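You operate a simulated robot arm through the tools that you are given. There is no shell and no other tool.

The job below is to be done with a simulated robot arm. You get a single attempt, and the scene is never put back.

Task
Fetch the green camera battery and set it on top of the blue booking block. Then shut the keyboard drawer. Then set the camera zoom ring to 70. Then put the purple memory card on the sandbag tray of the flash stand. Do these in the order given. Set down upright: green camera battery, purple memory card. The camera zoom ring goes to its stop.

The check looks at the end state, three seconds after you hand in, the way a careful person would. Anything else that was tipped, shoved, dropped, spilled or broken makes it a failure.

Robot
A 7-joint arm with a two-finger parallel gripper on a trunk, on a base that drives. Base frame: it is fixed to the floor where the robot stands at the start and does not move with it; the origin is under the middle of the robot, x ahead of it, y to its left, z up. Lengths are in m, angles in degrees, forces in N, time in s.
With the tool pointing down near the work surface it reaches from about 0.38 to 0.88 m from the robot's upright axis, wherever it stands. Its first joint turns from -17.0 to 126.0 degrees. Places, roughly: blue booking block [6.25, -1.75, 0.75]; camera zoom ring [4, -1.1, 1.7]; green camera battery [3.75, -1.25, 0.75]; keyboard drawer [4.1, -1.2, 0.7]; purple memory card [3.5, -1.25, 0.75]; sandbag tray of the flash stand (17x22 cm) [4.02, -1.84, 0.42]. Payload 1.57 kg.
The tool frame sits at the grasp point between the pads (the TCP): z along the fingers, y along the line on which they close. The tips reach 0.03 m beyond it. The gripper opens to 0.08 m. The fingers are 0.017 m wide and 0.012 m thick; the gripper's body (0.04 by 0.082 m) begins 0.08 m behind the TCP.
Orientation is that of the tool frame in the base frame, as a unit quaternion [x, y, z, w]. With the fingers straight down and closing along the base's y, the tool's x points along the base's -x, its y along +y and its z along -z.

Tools
- The arm moves only by the tool drive_tool. Its argument "targets" is one flat list of numbers, 7 for each row, row after row: the closure, from 0 (fully open) to 1 (shut), then the shift along the base's x, y, z in m, then the turn, a rotation vector about the base's x, y, z in degrees. In form: [claw, dx, dy, dz, rx, ry, rz, claw, dx, dy, dz, rx, ry, rz, ...]. A call has 1 to 20 rows; each row is the pose to reach, as a shift and turn from the pose commanded when the call began. A row lasts 0.2 s, in which the tool goes at most 0.05 m and 8.6 degrees; a call with a longer step from one row to the next is refused whole, and so is a gripper value outside its range. A pose out of reach is approached as far as the arm can. The call stops where the force on the tool passes 40 N (or 10 N more than at its start, if that is more) or the arm is blocked; 0.2 s more then pass. The fingers move at their own pace (about 0.045 m/s each) and stop on an object; they squeeze with about 43 N. The grip force told is the motor's: it shows also when the fingers shut on nothing. Time passes only in rows, and 0.2 s behind the last, so rows that repeat a pose let the fingers close. The reply holds the time, the measured pose of the TCP, the force on the tool along the base axes, the opening and the grip force, in the units named above and with some noise, with the torque about the TCP (base axes, N m) and any sound that the robot's microphone picked up.
- Cameras (640 x 400 px; columns grow to the right, rows downward): "scene" is now at [0.0135, -0.231, 1.1665]; the picture's right is [0.00, -1.00, 0.00], its down [-0.15, -0.00, -0.99] and it looks along [0.99, 0.00, -0.15] (base axes); focal length 254 px, centre (320, 200). "wrist" rides on the gripper at [0.072, -0.006, -0.122] in the tool frame; the picture's right is [0.09, 1.00, 0.00], its down [-0.84, 0.08, -0.54] and it looks along [-0.54, 0.05, 0.84] (tool axes); focal length 238 px, centre (320, 200).
- grab_frame(camera): a new picture of that camera. It takes no simulated time.
- move_column(by): slides the trunk up (or, below 0, down) by that many m; the arm and the scene camera ride with it, the base frame stays. It gives what a move gives, with no picture.
- drive_base(legs): drives the robot by 1 to 6 legs, each [ahead, left, turn to the left] in m, m and degrees, along the robot's own axes; the way and the turn of a leg run together, so that a leg with both is an arc; at most 1.5 m and 180 degrees a leg. The arm and the cameras ride along, it lands a little off, and it stops where it bumps. It gives what a move gives.
- pan_tilt(pan, tilt): turns the head with the scene camera to pan (to the left, within 109 degrees either way) and tilt (down, from -29 to 69), counted from straight ahead of the robot. It gives what a move gives.
- pixel_to_xyz(camera, pixels): for up to 12 pixels [column, row] of the newest picture of that camera ("zoom" is the newest enlarged one), the place [x, y, z] in the base frame of the surface seen there, good to about 0.002 m. It takes no simulated time.
- close_up(camera, box): a new picture of the part [left, top, right, bottom] of that camera's present view, enlarged. It takes no simulated time.
- sign_off(): hands the job in; it is judged then, once.

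Open the gripper and draw the arm clear of the work before you hand the job in, unless the task says otherwise.

The tools are called after ">>>" as a command line: name --argument value ..., lists and objects as JSON in quotes. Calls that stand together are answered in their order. drive_tool: Moves the arm, as the interface text tells. Its arguments: {"type":"object","properties":{"targets":{"type":"array"}},"required":["targets"]} The other tools are called the same way: move_column (by) slides the trunk up or down; drive_base (legs) drives the base; pan_tilt (pan, tilt) turns the head that bears the scene camera; grab_frame (camera) takes a picture; pixel_to_xyz (camera, pixels) gives the place of the surface under pixels of a picture; close_up (camera, box) takes an enlarged picture of a part of a camera's view; sign_off () hands the job in.

At the start:

```text
time: 0.0
ee_pos: [0.7078, -0.0349, 1.089]
tool_rot: [0.0, 1.0, 0.0, -0.001]
contact_force: [0.1, 0.0, -0.2]
wrist_torque: [0.03, 0.02, 0.01]
opening: 0.08
grasp_force: 0.1
trunk travel left (down, up): [-0.5, 0.29]
robot x, y, heading: [-0.0017, -0.0001, 0.2]
head pan, tilt: [0.1, 8.4]
```

scene: 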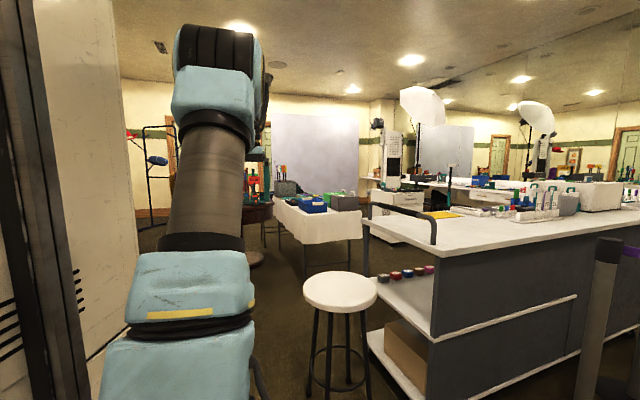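
wrist: 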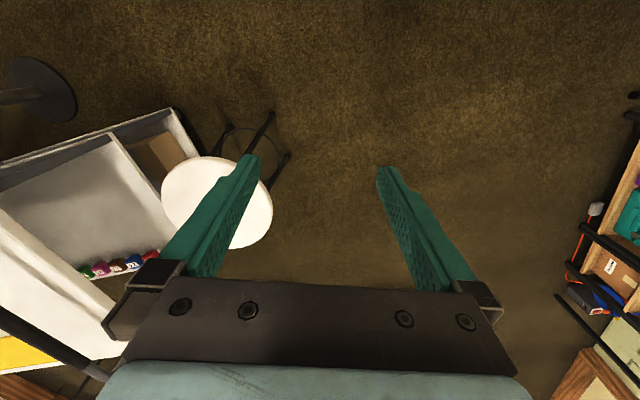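

The scene shows a counter at the right, a stool ahead, and tables behind. I'll take enlarged views to understand the layout before driving.

>>> close_up --camera "scene" --box '[240, 80, 460, 280]'

>>> close_up --camera "scene" --box '[420, 80, 640, 280]'

```text
2.00 times, centred on (350, 180) of scene
```

zoom: 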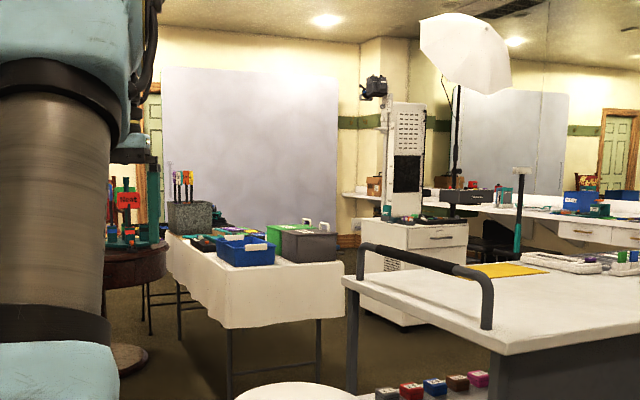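

```text
2.00 times, centred on (530, 180) of scene
```

zoom: 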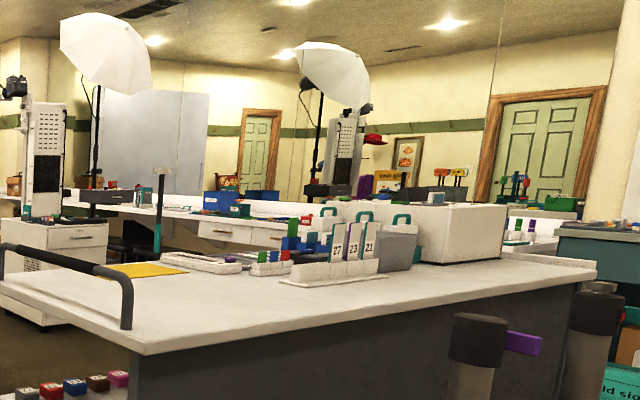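

I'll get positions of the main obstacles: table corners, stool, counter, cabinet.

>>> grab_frame --camera "scene"

>>> pixel_to_xyz --camera "scene" --pixels '[[372, 205], [425, 212], [375, 240], [420, 245], [306, 240], [362, 238], [274, 200], [340, 290], [370, 222], [434, 243], [380, 125], [394, 150]]'

```text
taken
```

scene: 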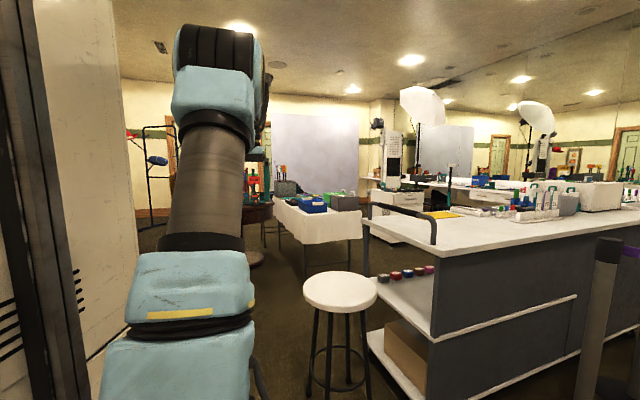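

```text
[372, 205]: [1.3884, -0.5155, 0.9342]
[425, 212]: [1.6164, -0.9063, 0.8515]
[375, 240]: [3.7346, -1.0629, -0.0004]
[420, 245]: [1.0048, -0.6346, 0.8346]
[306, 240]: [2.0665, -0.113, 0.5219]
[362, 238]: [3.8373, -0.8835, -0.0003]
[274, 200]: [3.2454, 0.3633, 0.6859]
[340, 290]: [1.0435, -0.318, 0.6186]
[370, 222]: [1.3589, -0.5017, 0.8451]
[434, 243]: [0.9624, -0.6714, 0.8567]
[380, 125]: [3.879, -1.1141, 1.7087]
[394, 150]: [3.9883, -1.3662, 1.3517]
```

I'll map the table, counter far edge, cabinet and floor passage.

>>> pixel_to_xyz --camera "scene" --pixels '[[363, 222], [362, 213], [440, 255], [636, 248], [275, 208], [304, 216], [425, 203], [400, 215], [372, 193], [355, 260], [300, 285], [374, 290]]'

>>> pixel_to_xyz --camera "scene" --pixels '[[420, 120], [447, 185], [460, 185], [508, 193], [410, 188], [340, 191], [330, 189], [250, 205], [280, 225], [410, 104], [400, 195], [385, 190]]'

```text
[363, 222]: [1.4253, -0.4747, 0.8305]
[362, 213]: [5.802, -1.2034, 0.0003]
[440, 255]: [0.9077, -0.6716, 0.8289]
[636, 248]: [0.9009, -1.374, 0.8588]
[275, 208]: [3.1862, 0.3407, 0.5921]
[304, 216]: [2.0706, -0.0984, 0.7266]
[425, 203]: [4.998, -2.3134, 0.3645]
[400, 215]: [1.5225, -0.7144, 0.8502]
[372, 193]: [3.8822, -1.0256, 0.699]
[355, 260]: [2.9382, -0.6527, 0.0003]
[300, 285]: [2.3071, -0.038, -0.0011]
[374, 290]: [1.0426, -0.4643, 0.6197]
```

```text
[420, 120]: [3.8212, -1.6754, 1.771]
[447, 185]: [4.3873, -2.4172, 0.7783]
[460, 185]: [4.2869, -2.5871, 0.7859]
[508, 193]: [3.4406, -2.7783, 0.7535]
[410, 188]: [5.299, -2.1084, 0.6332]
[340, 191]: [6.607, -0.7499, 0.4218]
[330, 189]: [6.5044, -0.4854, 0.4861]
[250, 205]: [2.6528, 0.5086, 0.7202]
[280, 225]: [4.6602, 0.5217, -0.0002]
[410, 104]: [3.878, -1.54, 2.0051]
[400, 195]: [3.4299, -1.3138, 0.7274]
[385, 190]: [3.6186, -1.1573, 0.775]
```

I need to know the free space around the robot and the way through, so I pan the head left and right and tilt down.

>>> pan_tilt --pan 40 --tilt 25

>>> grab_frame --camera "scene"

>>> pan_tilt --pan 0 --tilt 35

>>> grab_frame --camera "scene"

>>> pan_tilt --pan -50 --tilt 25

>>> grab_frame --camera "scene"

```text
time: 1.1
ee_pos: [0.7105, -0.0356, 1.088]
tool_rot: [-0.001, 1.0, 0.0, 0.0]
contact_force: [0.2, 0.1, 0.3]
wrist_torque: [0.01, 0.01, 0.0]
opening: 0.0801
grasp_force: 0.2
trunk travel left (down, up): [-0.5, 0.29]
robot x, y, heading: [-0.0016, 0.0014, 0.1]
head pan, tilt: [40.0, 25.0]
```

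```text
taken
```

scene: 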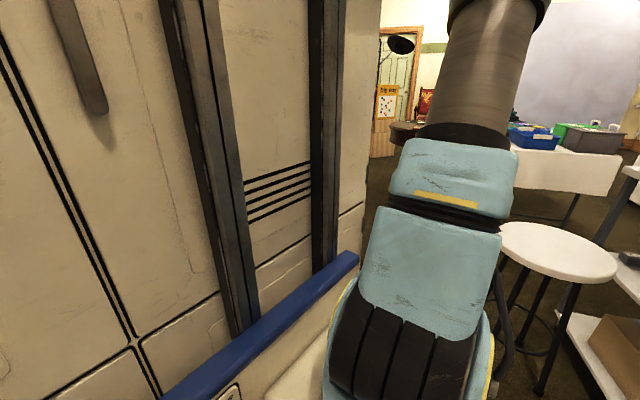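

```text
time: 2.1
ee_pos: [0.7082, -0.0359, 1.0894]
tool_rot: [0.0, 1.0, -0.001, 0.0]
contact_force: [-0.6, 0.5, -0.7]
wrist_torque: [0.0, -0.01, 0.04]
opening: 0.08
grasp_force: 0.1
trunk travel left (down, up): [-0.5, 0.29]
robot x, y, heading: [-0.0039, -0.001, -0.3]
head pan, tilt: [0.0, 35.0]
```

```text
taken
```

scene: 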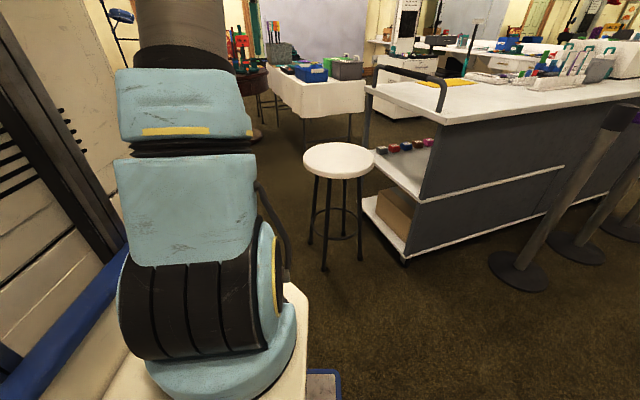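

```text
time: 3.3
ee_pos: [0.7096, -0.0348, 1.088]
tool_rot: [0.0, 1.0, 0.0, 0.0]
contact_force: [1.5, 0.2, 0.7]
wrist_torque: [0.01, -0.02, -0.03]
opening: 0.08
grasp_force: 0.1
trunk travel left (down, up): [-0.5, 0.29]
robot x, y, heading: [-0.0031, 0.0007, -0.0]
head pan, tilt: [-50.0, 25.0]
```

```text
taken
```

scene: 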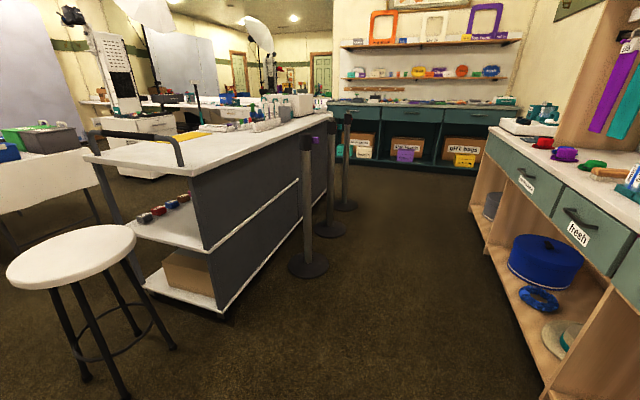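

I'll query points in this view for the counter extent and the right-hand passage, floor spots included.

>>> pixel_to_xyz --camera "scene" --pixels '[[310, 268], [330, 228], [345, 205], [232, 312], [85, 150], [200, 158], [333, 115], [90, 375], [5, 270], [135, 262], [400, 180], [480, 200]]'

>>> pan_tilt --pan 40 --tilt 25

>>> grab_frame --camera "scene"

>>> pixel_to_xyz --camera "scene" --pixels '[[100, 200], [200, 200], [280, 180], [345, 200], [345, 258], [190, 390], [250, 340], [300, 370], [375, 200], [30, 350], [420, 135], [360, 100]]'

```text
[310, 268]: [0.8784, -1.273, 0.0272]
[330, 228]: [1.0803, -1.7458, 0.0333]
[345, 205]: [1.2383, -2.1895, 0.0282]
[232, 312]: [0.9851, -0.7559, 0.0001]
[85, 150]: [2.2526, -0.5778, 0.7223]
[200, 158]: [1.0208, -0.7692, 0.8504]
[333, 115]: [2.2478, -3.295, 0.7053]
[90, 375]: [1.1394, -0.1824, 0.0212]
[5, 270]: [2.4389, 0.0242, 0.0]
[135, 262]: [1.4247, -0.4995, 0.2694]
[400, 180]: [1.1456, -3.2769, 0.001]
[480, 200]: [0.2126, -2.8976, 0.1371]
```

```text
time: 5.0
ee_pos: [0.7099, -0.0365, 1.0886]
tool_rot: [0.0, 1.0, 0.0, 0.001]
contact_force: [0.2, 0.4, -1.0]
wrist_torque: [0.0, -0.03, -0.02]
opening: 0.08
grasp_force: 0.1
trunk travel left (down, up): [-0.5, 0.29]
robot x, y, heading: [-0.0004, -0.0011, 0.0]
head pan, tilt: [40.0, 25.0]
```

```text
taken
```

scene: 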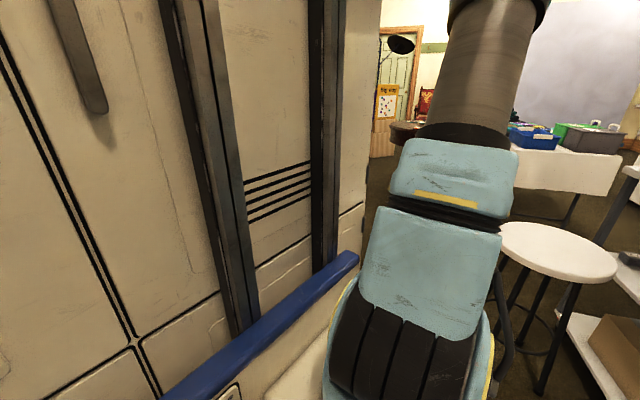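

```text
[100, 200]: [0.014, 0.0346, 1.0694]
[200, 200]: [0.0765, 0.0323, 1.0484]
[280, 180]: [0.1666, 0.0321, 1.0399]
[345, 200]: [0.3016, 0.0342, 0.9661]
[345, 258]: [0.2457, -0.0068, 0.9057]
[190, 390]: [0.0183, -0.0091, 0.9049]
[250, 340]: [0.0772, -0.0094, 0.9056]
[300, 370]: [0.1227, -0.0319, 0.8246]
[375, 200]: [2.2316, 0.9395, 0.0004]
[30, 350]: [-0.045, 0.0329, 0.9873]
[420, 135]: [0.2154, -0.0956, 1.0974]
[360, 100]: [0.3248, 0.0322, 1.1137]
```

The beige panel is the robot's own trunk (face at y≈0.034). I tilt fully down to see the robot's own footprint.

>>> pan_tilt --pan 0 --tilt 69

>>> grab_frame --camera "scene"

>>> pixel_to_xyz --camera "scene" --pixels '[[320, 290], [320, 340], [320, 240], [340, 200], [300, 150], [200, 250], [400, 300], [250, 350], [350, 390], [150, 350], [60, 200], [280, 330]]'

```text
time: 6.1
ee_pos: [0.7091, -0.0359, 1.0887]
tool_rot: [0.0, 1.0, 0.001, 0.001]
contact_force: [-0.8, 0.3, 0.4]
wrist_torque: [-0.03, 0.0, 0.04]
opening: 0.0798
grasp_force: 0.0
trunk travel left (down, up): [-0.5, 0.29]
robot x, y, heading: [-0.0013, 0.001, 0.1]
head pan, tilt: [0.0, 68.8]
```

```text
taken
```

scene: 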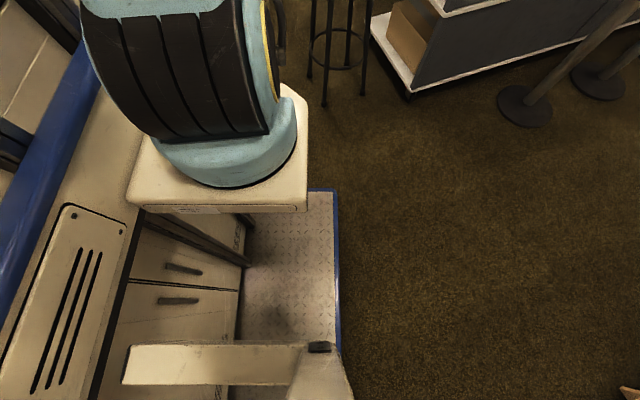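

```text
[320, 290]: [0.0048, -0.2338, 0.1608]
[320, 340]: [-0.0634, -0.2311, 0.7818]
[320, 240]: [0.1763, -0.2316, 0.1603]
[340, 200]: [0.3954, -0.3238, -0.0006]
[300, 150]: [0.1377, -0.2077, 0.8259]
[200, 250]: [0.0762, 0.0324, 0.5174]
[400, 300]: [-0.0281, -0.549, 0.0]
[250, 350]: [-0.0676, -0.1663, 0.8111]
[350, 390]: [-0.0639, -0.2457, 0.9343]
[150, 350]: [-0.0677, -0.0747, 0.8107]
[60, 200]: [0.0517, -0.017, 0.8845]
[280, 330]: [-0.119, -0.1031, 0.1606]
```

The base platform reaches about x=0.36, y=-0.31. I'll raise the trunk to get a better overview for planning a route between the counter, stool and table.

>>> move_column --by 0.28

>>> pan_tilt --pan -10 --tilt 22

>>> grab_frame --camera "scene"

>>> pixel_to_xyz --camera "scene" --pixels '[[338, 190], [320, 190], [300, 190], [350, 240], [330, 240], [310, 235], [365, 205], [380, 200], [400, 190], [420, 190], [440, 190], [460, 190]]'

```text
time: 8.9
ee_pos: [0.7084, -0.0351, 1.369]
tool_rot: [0.001, 1.0, 0.0, 0.0]
contact_force: [1.2, -0.7, 0.3]
wrist_torque: [-0.01, 0.02, -0.01]
opening: 0.0801
grasp_force: 0.0
trunk travel left (down, up): [-0.78, 0.01]
robot x, y, heading: [-0.0029, 0.0021, 0.3]
head pan, tilt: [0.0, 68.8]
```

```text
time: 10.0
ee_pos: [0.7078, -0.0358, 1.3696]
tool_rot: [0.0, 1.0, 0.0, 0.0]
contact_force: [0.1, -0.5, -0.3]
wrist_torque: [0.01, 0.01, 0.0]
opening: 0.0802
grasp_force: 0.1
trunk travel left (down, up): [-0.78, 0.01]
robot x, y, heading: [0.0022, 0.0024, -0.2]
head pan, tilt: [-10.0, 22.0]
```

```text
taken
```

scene: 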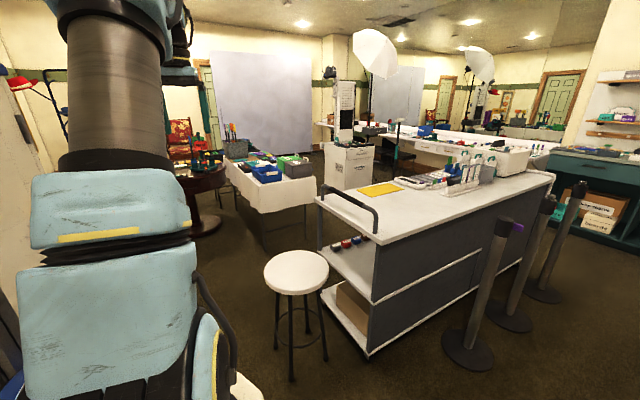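

```text
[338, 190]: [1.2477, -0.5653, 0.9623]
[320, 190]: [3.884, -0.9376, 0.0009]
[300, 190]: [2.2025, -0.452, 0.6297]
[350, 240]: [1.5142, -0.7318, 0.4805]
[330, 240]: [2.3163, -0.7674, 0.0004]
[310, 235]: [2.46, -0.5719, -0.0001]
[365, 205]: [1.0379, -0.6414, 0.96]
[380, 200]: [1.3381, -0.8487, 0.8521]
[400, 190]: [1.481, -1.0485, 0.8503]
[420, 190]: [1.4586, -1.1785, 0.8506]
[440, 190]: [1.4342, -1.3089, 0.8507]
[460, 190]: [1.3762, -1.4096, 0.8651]
```

Better view. I'll query the table corners, counter corners, round table edge and cabinet.

>>> pixel_to_xyz --camera "scene" --pixels '[[262, 209], [314, 200], [224, 162], [315, 178], [226, 175], [200, 180], [185, 182], [322, 203], [385, 180], [552, 176], [525, 160], [500, 195]]'

>>> close_up --camera "scene" --box '[170, 60, 410, 210]'

>>> close_up --camera "scene" --box '[380, 60, 640, 222]'

```text
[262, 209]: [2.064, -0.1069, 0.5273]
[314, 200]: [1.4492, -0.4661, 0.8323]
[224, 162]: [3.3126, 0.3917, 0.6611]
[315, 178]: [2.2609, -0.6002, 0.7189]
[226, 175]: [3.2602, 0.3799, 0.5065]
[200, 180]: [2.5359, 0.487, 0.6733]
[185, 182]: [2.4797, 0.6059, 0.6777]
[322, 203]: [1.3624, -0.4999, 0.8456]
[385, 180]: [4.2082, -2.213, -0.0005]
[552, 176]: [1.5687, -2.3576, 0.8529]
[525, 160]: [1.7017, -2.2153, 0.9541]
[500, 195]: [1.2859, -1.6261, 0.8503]
```

```text
2.67 times, centred on (290, 135) of scene
```

zoom: 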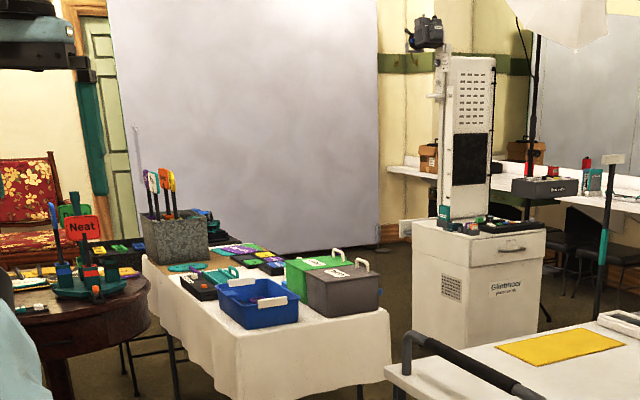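

```text
2.46 times, centred on (510, 141) of scene
```

zoom: 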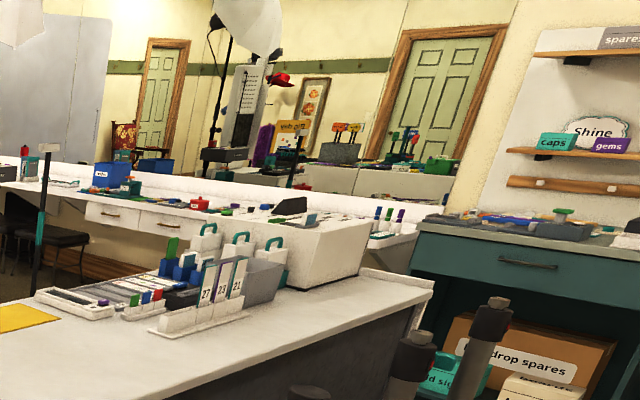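

The gap between counter and table is only ~0.7 m; the right-hand route around the counter's far end looks wider. I pan right to check it, and use the wrist camera for the left side.

>>> pan_tilt --pan -65 --tilt 22

>>> grab_frame --camera "scene"

>>> pixel_to_xyz --camera "scene" --pixels '[[320, 210], [350, 200], [380, 190], [420, 190], [300, 200], [280, 190], [450, 220], [430, 250], [500, 330], [250, 240], [330, 150], [370, 150]]'

>>> grab_frame --camera "wrist"

>>> pixel_to_xyz --camera "wrist" --pixels '[[560, 300], [580, 230], [620, 290], [630, 180], [610, 120], [500, 100], [520, 260], [450, 60], [320, 60], [600, 370]]'

```text
time: 11.3
ee_pos: [0.7092, -0.036, 1.3689]
tool_rot: [0.0, 1.0, 0.0, -0.001]
contact_force: [-0.3, 0.1, 0.6]
wrist_torque: [-0.01, -0.01, 0.0]
opening: 0.0798
grasp_force: 0.2
trunk travel left (down, up): [-0.78, 0.01]
robot x, y, heading: [-0.0002, 0.0019, -0.1]
head pan, tilt: [-65.0, 22.0]
```

```text
taken
```

scene: 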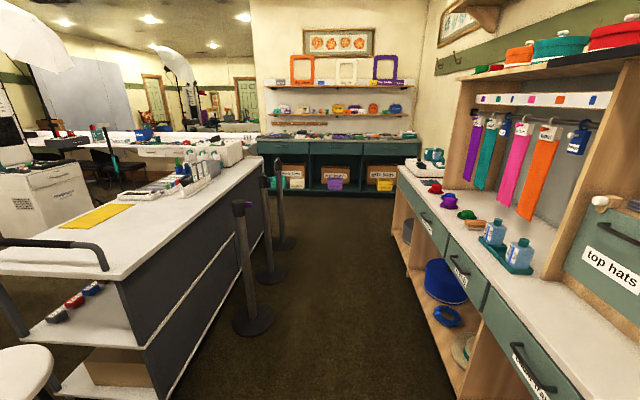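

```text
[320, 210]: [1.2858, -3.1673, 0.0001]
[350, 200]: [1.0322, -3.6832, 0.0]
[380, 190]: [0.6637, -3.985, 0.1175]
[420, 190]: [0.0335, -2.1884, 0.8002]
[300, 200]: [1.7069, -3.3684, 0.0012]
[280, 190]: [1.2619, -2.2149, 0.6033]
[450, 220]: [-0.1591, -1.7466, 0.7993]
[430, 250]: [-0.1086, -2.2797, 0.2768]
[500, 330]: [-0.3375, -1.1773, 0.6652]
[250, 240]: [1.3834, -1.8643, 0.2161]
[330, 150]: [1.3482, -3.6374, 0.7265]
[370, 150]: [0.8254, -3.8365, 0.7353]
```

```text
taken
```

wrist: 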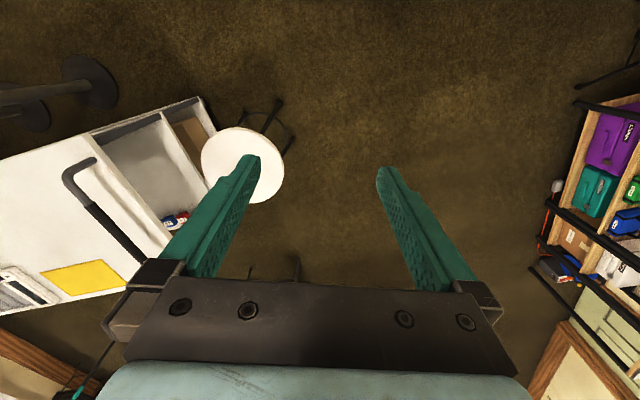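

```text
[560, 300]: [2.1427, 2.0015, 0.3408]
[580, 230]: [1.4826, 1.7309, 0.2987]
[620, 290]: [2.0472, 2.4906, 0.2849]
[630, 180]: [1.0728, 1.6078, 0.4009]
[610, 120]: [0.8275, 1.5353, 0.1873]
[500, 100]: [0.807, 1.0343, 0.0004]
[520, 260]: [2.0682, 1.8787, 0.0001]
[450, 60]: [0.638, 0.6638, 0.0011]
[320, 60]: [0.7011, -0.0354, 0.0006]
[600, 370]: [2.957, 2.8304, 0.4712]
```

The right passage is ~0.95 m wide between shelf (front u≈-0.78 in the 22°-rotated room frame) and stanchions, free floor beyond. I turn right to face down that passage.

>>> drive_base --legs '[[0, 0, -68]]'

>>> pan_tilt --pan 0 --tilt 30

>>> grab_frame --camera "scene"

```text
time: 14.6
ee_pos: [0.2324, -0.6712, 1.3683]
tool_rot: [0.56, 0.828, 0.0, 0.001]
contact_force: [0.1, -0.2, 0.4]
wrist_torque: [0.01, -0.01, -0.02]
opening: 0.08
grasp_force: 0.0
trunk travel left (down, up): [-0.78, 0.01]
robot x, y, heading: [-0.0019, -0.0004, -67.8]
head pan, tilt: [-65.0, 22.0]
```

```text
time: 16.0
ee_pos: [0.2299, -0.6707, 1.369]
tool_rot: [0.56, 0.829, 0.0, 0.0]
contact_force: [-0.1, 0.4, -0.4]
wrist_torque: [0.01, 0.05, 0.0]
opening: 0.0801
grasp_force: 0.0
trunk travel left (down, up): [-0.78, 0.01]
robot x, y, heading: [-0.0005, -0.0012, -68.2]
head pan, tilt: [0.0, 30.0]
```

```text
taken
```

scene: 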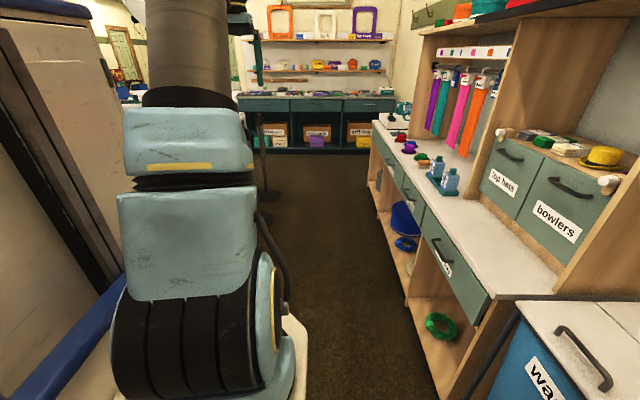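

A blue bin/drawer unit is near on the right; I measure its edge and the shelf edge along the passage.

>>> pixel_to_xyz --camera "scene" --pixels '[[522, 312], [515, 340], [500, 390], [560, 350], [600, 380], [420, 270], [440, 240], [380, 140], [262, 190], [268, 215], [440, 380], [490, 310]]'

```text
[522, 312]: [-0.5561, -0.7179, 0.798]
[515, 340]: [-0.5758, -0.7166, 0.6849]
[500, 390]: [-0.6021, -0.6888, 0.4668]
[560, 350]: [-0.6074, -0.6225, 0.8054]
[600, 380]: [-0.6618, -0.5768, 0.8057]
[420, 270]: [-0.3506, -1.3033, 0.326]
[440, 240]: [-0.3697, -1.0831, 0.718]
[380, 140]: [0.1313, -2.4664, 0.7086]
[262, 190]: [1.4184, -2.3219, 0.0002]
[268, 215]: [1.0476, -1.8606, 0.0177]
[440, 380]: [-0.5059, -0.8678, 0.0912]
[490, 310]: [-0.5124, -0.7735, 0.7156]
```

Shelf fronts run at u≈-0.79, stanchion bases reach u≈0.17. I strafe right 0.28 m to centre in the passage and go ahead 1.5 m.

>>> drive_base --legs '[[0, -0.28, 0], [1.5, 0, 0]]'

>>> grab_frame --camera "scene"

```text
time: 25.0
ee_pos: [0.5203, -2.1741, 1.369]
tool_rot: [0.564, 0.826, -0.001, 0.0]
contact_force: [0.0, 0.7, -0.1]
wrist_torque: [0.0, -0.03, -0.01]
opening: 0.0801
grasp_force: 0.1
trunk travel left (down, up): [-0.78, 0.01]
robot x, y, heading: [0.2944, -1.4968, -68.9]
head pan, tilt: [0.0, 30.0]
```

```text
taken
```

scene: 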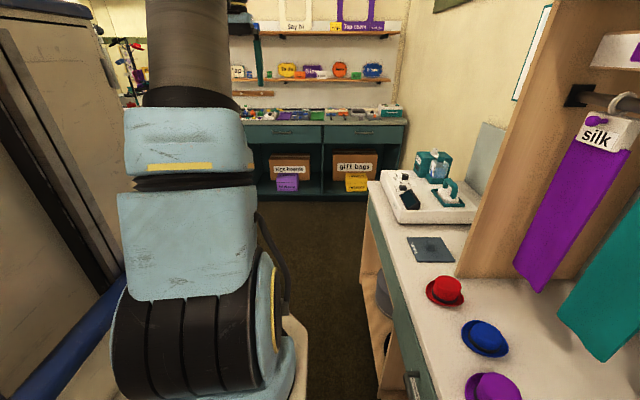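

Position u≈-0.28, v≈-1.50 as planned. I measure the shelf end, teal cabinet front, and the floor ahead.

>>> pixel_to_xyz --camera "scene" --pixels '[[372, 195], [362, 290], [330, 200], [300, 198], [390, 130], [300, 130], [270, 190], [330, 230], [400, 340]]'

>>> pan_tilt --pan 60 --tilt 25

>>> grab_frame --camera "scene"

```text
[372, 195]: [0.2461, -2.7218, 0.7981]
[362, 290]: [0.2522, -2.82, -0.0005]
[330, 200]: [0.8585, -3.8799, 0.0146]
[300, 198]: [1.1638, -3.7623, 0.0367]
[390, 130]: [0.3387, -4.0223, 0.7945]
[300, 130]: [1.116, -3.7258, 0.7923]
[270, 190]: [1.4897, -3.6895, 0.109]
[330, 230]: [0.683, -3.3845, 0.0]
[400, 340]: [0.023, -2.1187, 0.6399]
```

```text
time: 26.3
ee_pos: [0.5209, -2.1731, 1.3692]
tool_rot: [0.563, 0.826, -0.001, 0.0]
contact_force: [-0.7, 0.0, -0.7]
wrist_torque: [-0.01, 0.0, -0.01]
opening: 0.08
grasp_force: 0.1
trunk travel left (down, up): [-0.78, 0.01]
robot x, y, heading: [0.2929, -1.4975, -68.6]
head pan, tilt: [60.0, 25.0]
```

```text
taken
```

scene: 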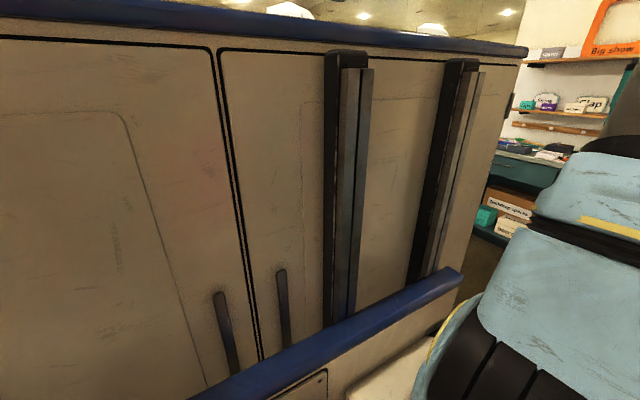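

I go ahead 1.5 m to v≈-3.0, where there is room to turn left 90°, then look.

>>> drive_base --legs '[[1.5, 0, 0], [0, 0, 90]]'

>>> pan_tilt --pan 0 --tilt 22

>>> grab_frame --camera "scene"

```text
time: 37.5
ee_pos: [1.5273, -2.656, 1.369]
tool_rot: [-0.189, 0.982, 0.0, 0.0]
contact_force: [0.1, 0.6, -0.2]
wrist_torque: [0.01, 0.0, 0.0]
opening: 0.0797
grasp_force: 0.1
trunk travel left (down, up): [-0.78, 0.01]
robot x, y, heading: [0.8559, -2.8911, 21.8]
head pan, tilt: [60.0, 25.0]
```

```text
time: 38.8
ee_pos: [1.527, -2.6578, 1.3688]
tool_rot: [-0.19, 0.982, 0.001, 0.0]
contact_force: [-0.5, -0.4, 0.2]
wrist_torque: [0.02, -0.02, -0.01]
opening: 0.0802
grasp_force: 0.1
trunk travel left (down, up): [-0.78, 0.01]
robot x, y, heading: [0.8576, -2.8907, 21.8]
head pan, tilt: [0.0, 22.0]
```

```text
taken
```

scene: 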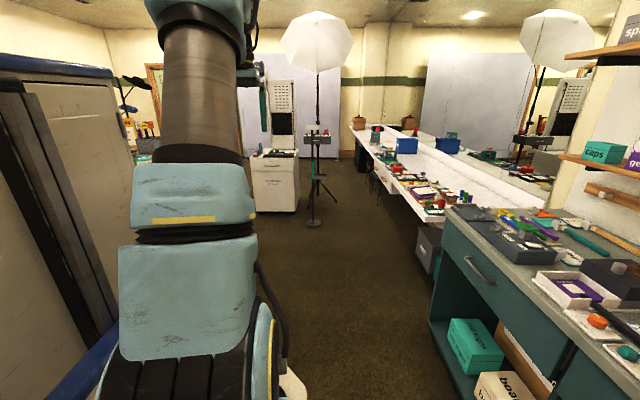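

Clear floor ahead; there's a post with a round base near (313,222) and the umbrella stand. I measure these plus the cabinet.

>>> pixel_to_xyz --camera "scene" --pixels '[[313, 222], [313, 137], [325, 200], [270, 205], [295, 208], [252, 208], [275, 165], [285, 90], [430, 232], [445, 225], [440, 330], [395, 195]]'

>>> close_up --camera "scene" --box '[230, 70, 390, 230]'

>>> close_up --camera "scene" --box '[340, 90, 480, 210]'

```text
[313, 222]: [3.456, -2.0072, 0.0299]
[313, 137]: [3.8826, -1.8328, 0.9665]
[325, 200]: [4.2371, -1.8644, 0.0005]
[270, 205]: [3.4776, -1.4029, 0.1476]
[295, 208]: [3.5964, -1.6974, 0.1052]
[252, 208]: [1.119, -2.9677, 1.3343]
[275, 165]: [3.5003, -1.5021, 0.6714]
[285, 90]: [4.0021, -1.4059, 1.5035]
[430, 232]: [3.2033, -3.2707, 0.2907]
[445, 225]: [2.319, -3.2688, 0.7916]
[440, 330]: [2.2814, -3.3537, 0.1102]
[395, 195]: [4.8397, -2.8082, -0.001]
```

```text
2.50 times, centred on (310, 150) of scene
```

zoom: 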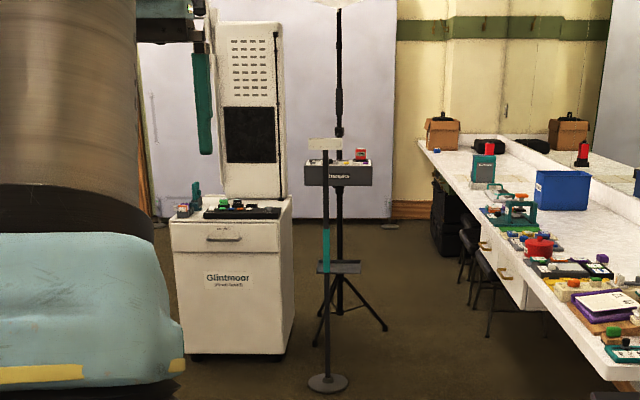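

```text
3.33 times, centred on (410, 150) of scene
```

zoom: 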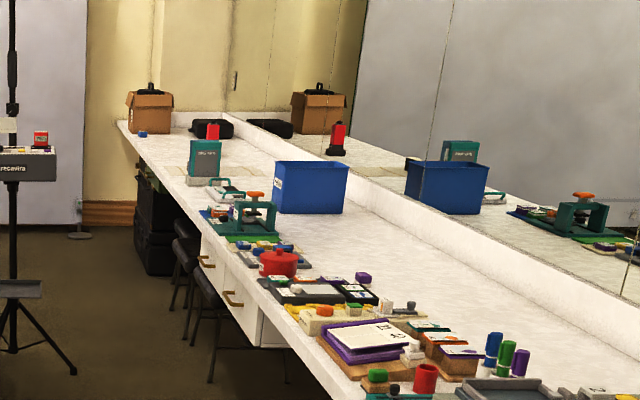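

Route ahead is clear along v≈-3.25. I strafe right 0.22 m, then go ahead 1.5 m.

>>> drive_base --legs '[[0.1, -0.22, 0], [1.5, 0, 0]]'

>>> grab_frame --camera "scene"

```text
time: 47.7
ee_pos: [3.1151, -2.2804, 1.3687]
tool_rot: [-0.183, 0.983, 0.0, 0.0]
contact_force: [0.0, 0.3, 0.1]
wrist_torque: [-0.03, -0.02, -0.04]
opening: 0.0802
grasp_force: 0.0
trunk travel left (down, up): [-0.78, 0.01]
robot x, y, heading: [2.4382, -2.5005, 21.2]
head pan, tilt: [0.0, 22.0]
```

```text
taken
```

scene: 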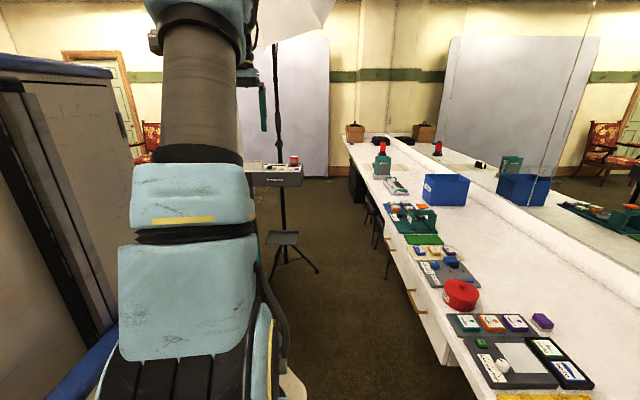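

I'm at u≈1.35, v≈-3.22; counter's far edge is at u≈1.2 so I go ahead 0.4 m before strafing left toward the cabinet front.

>>> drive_base --legs '[[0.4, 0, 0], [0, 0.45, 0]]'

>>> grab_frame --camera "scene"

>>> grab_frame --camera "wrist"

```text
time: 52.5
ee_pos: [3.3229, -1.7141, 1.3685]
tool_rot: [-0.184, 0.983, 0.0, -0.001]
contact_force: [0.2, 0.9, -0.4]
wrist_torque: [0.01, 0.0, 0.01]
opening: 0.0799
grasp_force: 0.0
trunk travel left (down, up): [-0.78, 0.01]
robot x, y, heading: [2.6502, -1.934, 21.2]
head pan, tilt: [0.0, 22.0]
```

```text
taken
```

scene: 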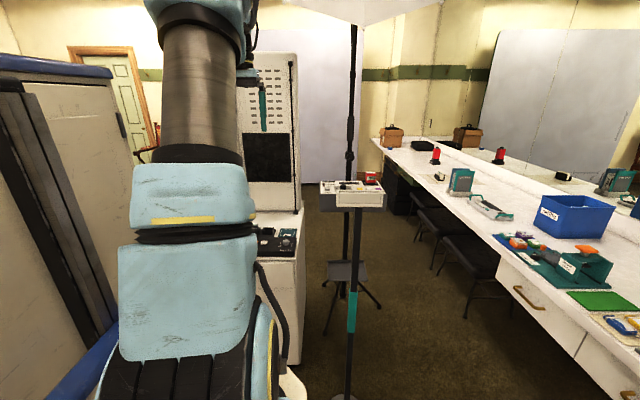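

```text
taken
```

wrist: 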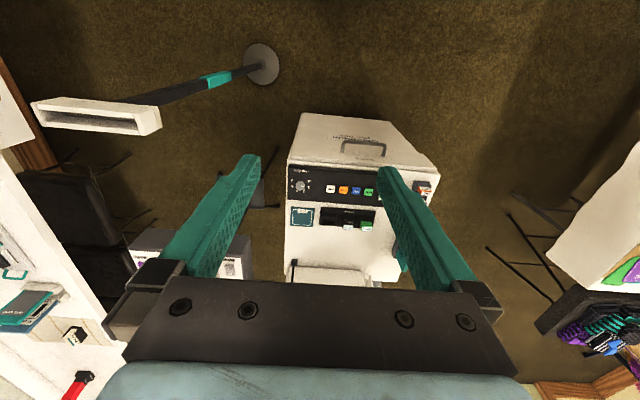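

The wrist view shows the cabinet top with a black panel, coloured buttons and objects. Let me enlarge it.

>>> close_up --camera "wrist" --box '[270, 100, 470, 290]'

>>> close_up --camera "scene" --box '[225, 40, 405, 260]'

```text
2.11 times, centred on (370, 195) of wrist
```

zoom: 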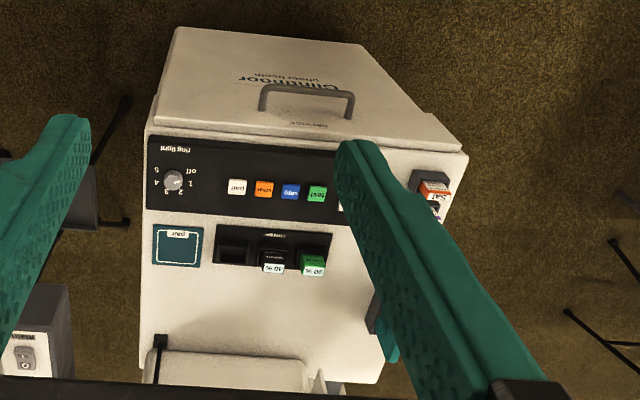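

```text
1.82 times, centred on (315, 150) of scene
```

zoom: 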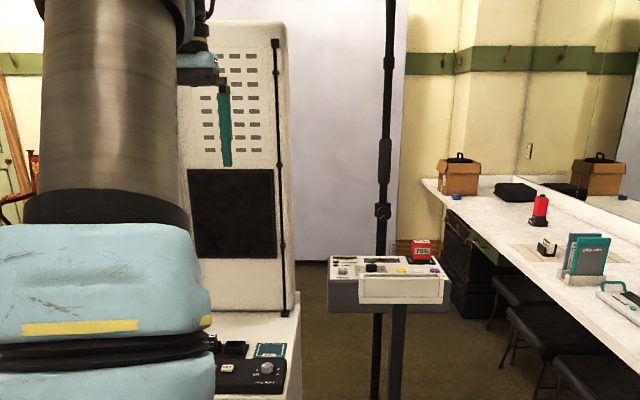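

The green battery ("50 %") seems seated in a charger at zoom (313,262), next to a black one; the rack at (433,190) may hold the purple card. I query their positions from a fresh zoom.

>>> close_up --camera "wrist" --box '[270, 100, 470, 290]'

>>> pixel_to_xyz --camera "zoom" --pixels '[[313, 258], [312, 270], [273, 256], [233, 246], [433, 190], [437, 210], [165, 315], [300, 320], [175, 60], [465, 160], [150, 140], [375, 370]]'

```text
2.11 times, centred on (370, 195) of wrist
```

zoom: 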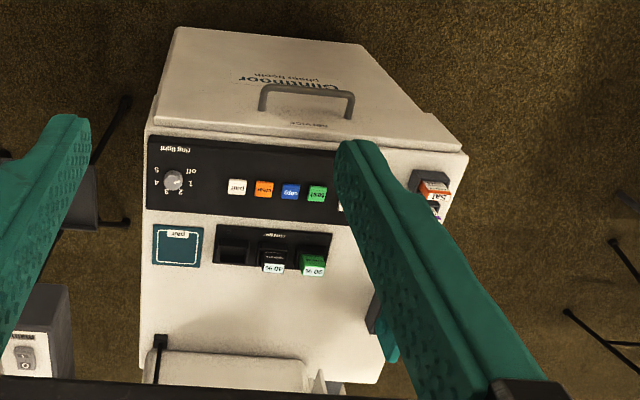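

```text
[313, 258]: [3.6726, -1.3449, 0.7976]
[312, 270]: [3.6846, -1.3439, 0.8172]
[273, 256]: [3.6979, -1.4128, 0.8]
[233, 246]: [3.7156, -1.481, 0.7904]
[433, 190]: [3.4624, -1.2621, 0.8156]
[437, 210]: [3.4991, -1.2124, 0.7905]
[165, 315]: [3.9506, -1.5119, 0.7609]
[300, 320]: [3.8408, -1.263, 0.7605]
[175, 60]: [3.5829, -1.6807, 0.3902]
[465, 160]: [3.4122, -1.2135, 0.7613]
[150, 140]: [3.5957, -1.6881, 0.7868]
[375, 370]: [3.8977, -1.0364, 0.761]
```

Cabinet top is z≈0.761, green battery top ≈(3.678,-1.344,0.80). I lower the trunk back by 0.28 and drive ahead 0.42 m so the battery comes into reach.

>>> move_column --by -0.28

>>> drive_base --legs '[[0.4, 0.05, 0.4]]'

>>> grab_frame --camera "wrist"

>>> grab_frame --camera "scene"

```text
time: 55.3
ee_pos: [3.3231, -1.7136, 1.089]
tool_rot: [-0.184, 0.983, 0.0, 0.0]
contact_force: [0.3, -0.8, -1.1]
wrist_torque: [0.0, 0.03, -0.01]
opening: 0.0802
grasp_force: 0.0
trunk travel left (down, up): [-0.5, 0.29]
robot x, y, heading: [2.6493, -1.9328, 21.3]
head pan, tilt: [0.0, 22.0]
```

```text
time: 57.9
ee_pos: [3.6787, -1.5163, 1.0887]
tool_rot: [-0.186, 0.983, 0.0, 0.0]
contact_force: [0.2, 0.3, 0.8]
wrist_torque: [0.0, 0.02, -0.01]
opening: 0.0799
grasp_force: 0.0
trunk travel left (down, up): [-0.5, 0.29]
robot x, y, heading: [3.0062, -1.7398, 21.5]
head pan, tilt: [0.0, 22.0]
```

```text
taken
```

wrist: 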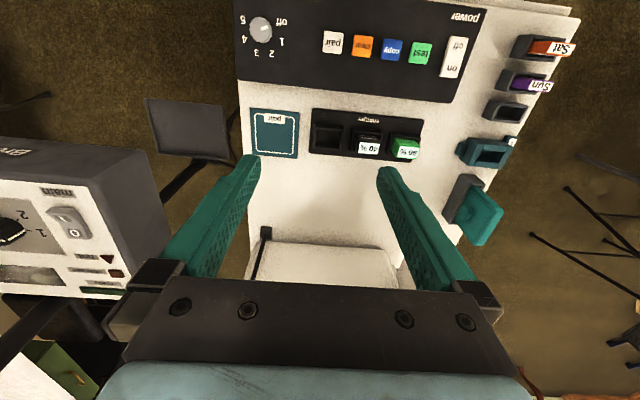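

```text
taken
```

scene: 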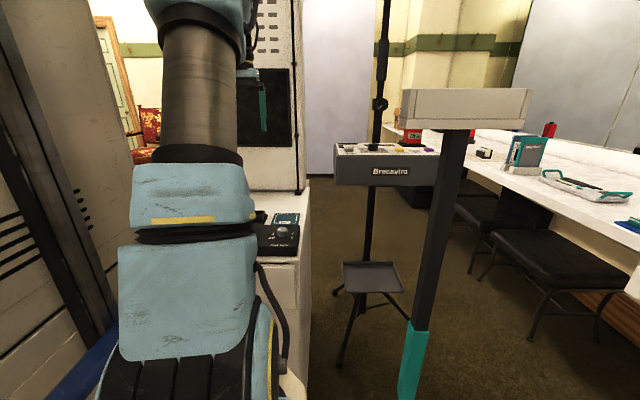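

I see the charger: empty slot, black "40 %", green "50 %" at wrist (405,148); cards in slots "Sat" (orange) and "Sun" (purple) at (525,80). I enlarge to measure the green battery, and check the post base near my right side.

>>> close_up --camera "wrist" --box '[300, 90, 460, 190]'

>>> pixel_to_xyz --camera "zoom" --pixels '[[405, 220], [440, 225], [390, 245], [420, 185], [420, 200], [455, 190], [470, 130], [400, 140], [300, 200], [270, 240], [250, 190], [105, 180]]'

>>> pan_tilt --pan -30 --tilt 60

>>> grab_frame --camera "scene"

```text
4.00 times, centred on (380, 140) of wrist
```

zoom: 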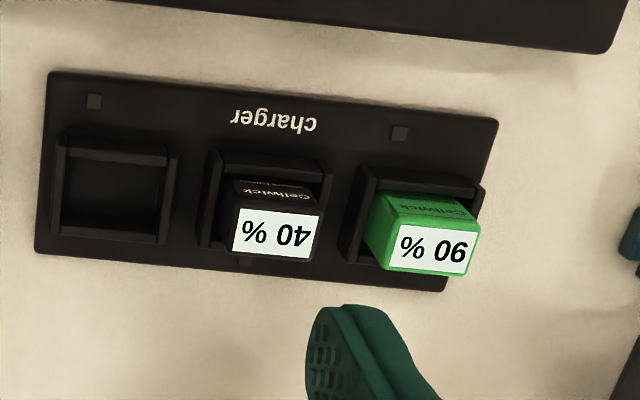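

```text
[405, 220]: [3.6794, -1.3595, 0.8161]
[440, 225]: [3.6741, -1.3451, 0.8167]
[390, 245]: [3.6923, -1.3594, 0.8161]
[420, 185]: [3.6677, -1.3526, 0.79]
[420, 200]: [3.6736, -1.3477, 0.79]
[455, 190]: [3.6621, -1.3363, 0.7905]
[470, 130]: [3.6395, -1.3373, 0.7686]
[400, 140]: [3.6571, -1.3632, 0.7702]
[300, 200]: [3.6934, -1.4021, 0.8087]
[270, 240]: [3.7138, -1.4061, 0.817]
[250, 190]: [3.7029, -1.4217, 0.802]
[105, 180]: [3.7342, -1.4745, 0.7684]
```

```text
time: 58.9
ee_pos: [3.6777, -1.516, 1.089]
tool_rot: [-0.186, 0.983, 0.0, 0.0]
contact_force: [-0.5, 1.3, -1.1]
wrist_torque: [0.0, 0.0, 0.01]
opening: 0.0801
grasp_force: 0.1
trunk travel left (down, up): [-0.5, 0.29]
robot x, y, heading: [3.0038, -1.7428, 21.3]
head pan, tilt: [-30.0, 60.0]
```

```text
taken
```

scene: 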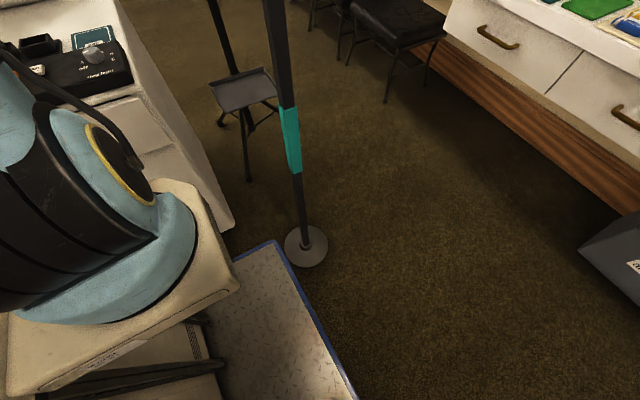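

The post base is only a few cm from my right edge, so I won't strafe right here. I enlarge the green battery further to get its corners, and check the disc/platform gap.

>>> pixel_to_xyz --camera "scene" --pixels '[[288, 250], [292, 262], [278, 262], [284, 265], [306, 246], [243, 85], [215, 80], [272, 95], [225, 110], [233, 225]]'

>>> close_up --camera "wrist" --box '[370, 122, 434, 162]'

>>> pixel_to_xyz --camera "zoom" --pixels '[[200, 290], [400, 310], [440, 210], [230, 190], [320, 250], [130, 200], [480, 110], [300, 90], [90, 300], [360, 140], [520, 250], [300, 360]]'

```text
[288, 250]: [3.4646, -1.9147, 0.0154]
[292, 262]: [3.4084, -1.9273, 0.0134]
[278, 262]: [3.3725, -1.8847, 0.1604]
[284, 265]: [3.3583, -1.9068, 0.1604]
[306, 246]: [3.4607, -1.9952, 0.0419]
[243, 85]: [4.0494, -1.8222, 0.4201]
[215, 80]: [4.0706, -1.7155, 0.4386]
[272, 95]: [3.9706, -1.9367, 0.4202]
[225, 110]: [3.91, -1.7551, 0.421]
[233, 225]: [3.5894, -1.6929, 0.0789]
```

```text
10.00 times, centred on (402, 142) of wrist
```

zoom: 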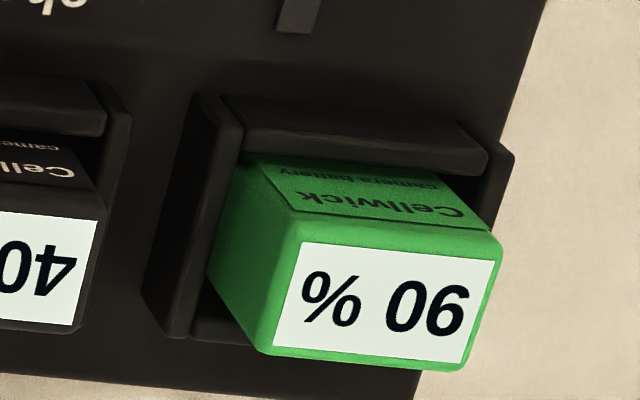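

```text
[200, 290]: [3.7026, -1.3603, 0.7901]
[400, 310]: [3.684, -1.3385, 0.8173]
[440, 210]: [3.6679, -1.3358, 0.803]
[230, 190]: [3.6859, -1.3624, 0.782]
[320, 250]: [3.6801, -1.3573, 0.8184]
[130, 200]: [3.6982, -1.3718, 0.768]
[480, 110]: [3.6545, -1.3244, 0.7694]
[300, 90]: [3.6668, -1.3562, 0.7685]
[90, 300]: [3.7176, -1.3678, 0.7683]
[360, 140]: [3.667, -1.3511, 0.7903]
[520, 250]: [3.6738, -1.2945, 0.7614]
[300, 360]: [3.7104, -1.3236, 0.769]
```

I query the battery's top corners and slot walls more exactly.

>>> pixel_to_xyz --camera "zoom" --pixels '[[300, 238], [488, 255], [452, 358], [275, 348], [250, 200], [215, 260], [380, 330], [250, 125], [470, 155], [195, 130], [500, 160], [170, 320]]'

```text
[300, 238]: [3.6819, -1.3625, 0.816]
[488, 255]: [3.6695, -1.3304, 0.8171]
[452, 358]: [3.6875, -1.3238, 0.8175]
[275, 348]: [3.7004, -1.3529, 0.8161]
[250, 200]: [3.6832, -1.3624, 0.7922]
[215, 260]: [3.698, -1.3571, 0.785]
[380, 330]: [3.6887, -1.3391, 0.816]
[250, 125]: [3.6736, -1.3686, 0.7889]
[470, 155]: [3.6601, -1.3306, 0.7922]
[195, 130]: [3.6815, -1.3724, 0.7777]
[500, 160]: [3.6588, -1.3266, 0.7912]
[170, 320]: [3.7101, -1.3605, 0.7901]
```

Battery top is ~38×24 mm centred at ≈(3.685,-1.342), top z 0.817, slot walls to 0.790; fingers closing along the room's v axis at ~0.06 opening will fit between neighbours. I move above it first.

>>> drive_tool --targets '[0.25, 0.002, 0.044, 0, 0, 0, 0, 0.25, 0.004, 0.088, -0.01, 0, 0, 0, 0.25, 0.006, 0.132, -0.02, 0, 0, 0, 0.25, 0.007, 0.174, -0.05, 0, 0, 0, 0.25, 0.007, 0.174, -0.09, 0, 0, 0, 0.25, 0.007, 0.174, -0.13, 0, 0, 0, 0.25, 0.007, 0.174, -0.16, 0, 0, 0, 0.25, 0.007, 0.174, -0.16, 0, 0, 0]'

>>> grab_frame --camera "wrist"

```text
refused: row 4 steps farther than a row can; nothing moved
```

```text
taken
```

wrist: 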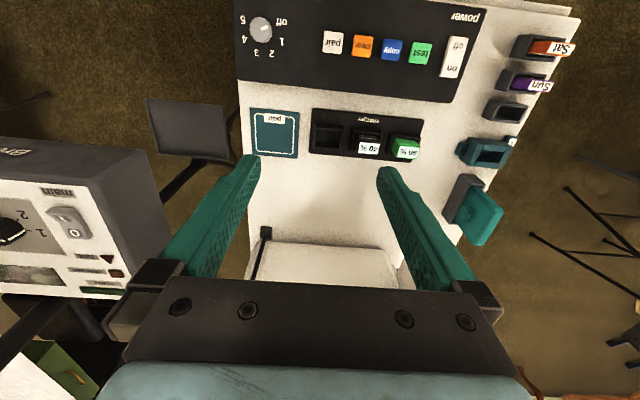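

Step size exceeded in row 4; I resend with smaller steps.

>>> drive_tool --targets '[0.25, 0.002, 0.044, 0, 0, 0, 0, 0.25, 0.004, 0.088, -0.01, 0, 0, 0, 0.25, 0.006, 0.132, -0.02, 0, 0, 0, 0.25, 0.007, 0.174, -0.04, 0, 0, 0, 0.25, 0.007, 0.174, -0.08, 0, 0, 0, 0.25, 0.007, 0.174, -0.12, 0, 0, 0, 0.25, 0.007, 0.174, -0.16, 0, 0, 0, 0.25, 0.007, 0.174, -0.16, 0, 0, 0]'

>>> grab_frame --camera "wrist"

```text
time: 60.7
ee_pos: [3.6843, -1.3416, 0.9288]
tool_rot: [-0.186, 0.983, 0.0, 0.0]
contact_force: [0.6, -0.5, 0.8]
wrist_torque: [-0.02, 0.03, 0.01]
opening: 0.0601
grasp_force: 0.0
trunk travel left (down, up): [-0.5, 0.29]
robot x, y, heading: [3.0071, -1.7422, 21.6]
head pan, tilt: [-30.0, 60.0]
```

```text
taken
```

wrist: 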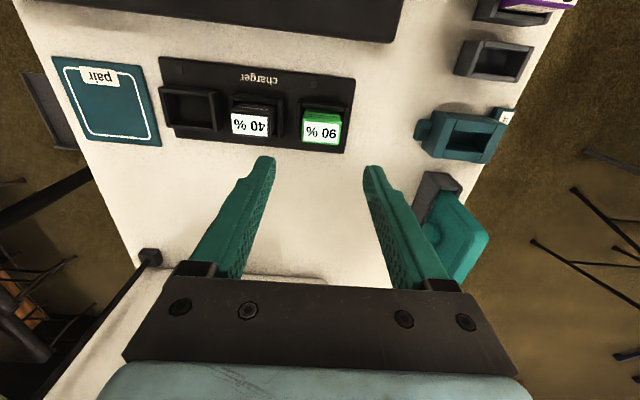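

Centred above the battery at (3.684,-1.342). I re-measure the top corners from this closer view before descending.

>>> close_up --camera "wrist" --box '[280, 90, 376, 150]'

>>> pixel_to_xyz --camera "zoom" --pixels '[[175, 235], [385, 235], [375, 350], [160, 335], [270, 290], [120, 150], [450, 120], [280, 90], [130, 330], [290, 380]]'

```text
6.67 times, centred on (328, 120) of wrist
```

zoom: 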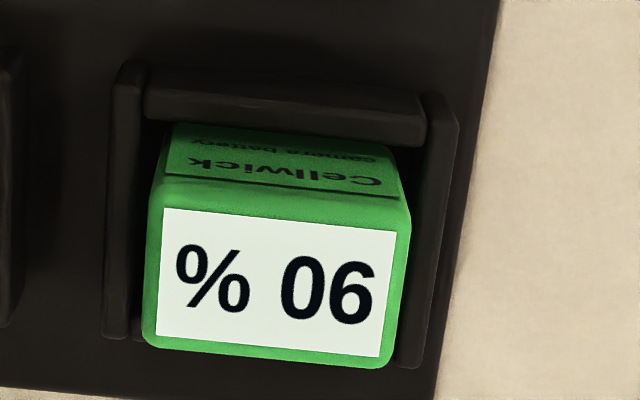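

```text
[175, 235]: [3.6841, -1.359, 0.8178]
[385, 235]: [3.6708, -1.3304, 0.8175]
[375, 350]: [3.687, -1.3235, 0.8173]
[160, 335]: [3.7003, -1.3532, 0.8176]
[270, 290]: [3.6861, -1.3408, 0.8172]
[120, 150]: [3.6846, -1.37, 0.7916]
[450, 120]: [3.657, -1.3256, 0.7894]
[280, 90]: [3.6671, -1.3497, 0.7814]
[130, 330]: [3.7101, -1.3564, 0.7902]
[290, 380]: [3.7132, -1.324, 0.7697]
```

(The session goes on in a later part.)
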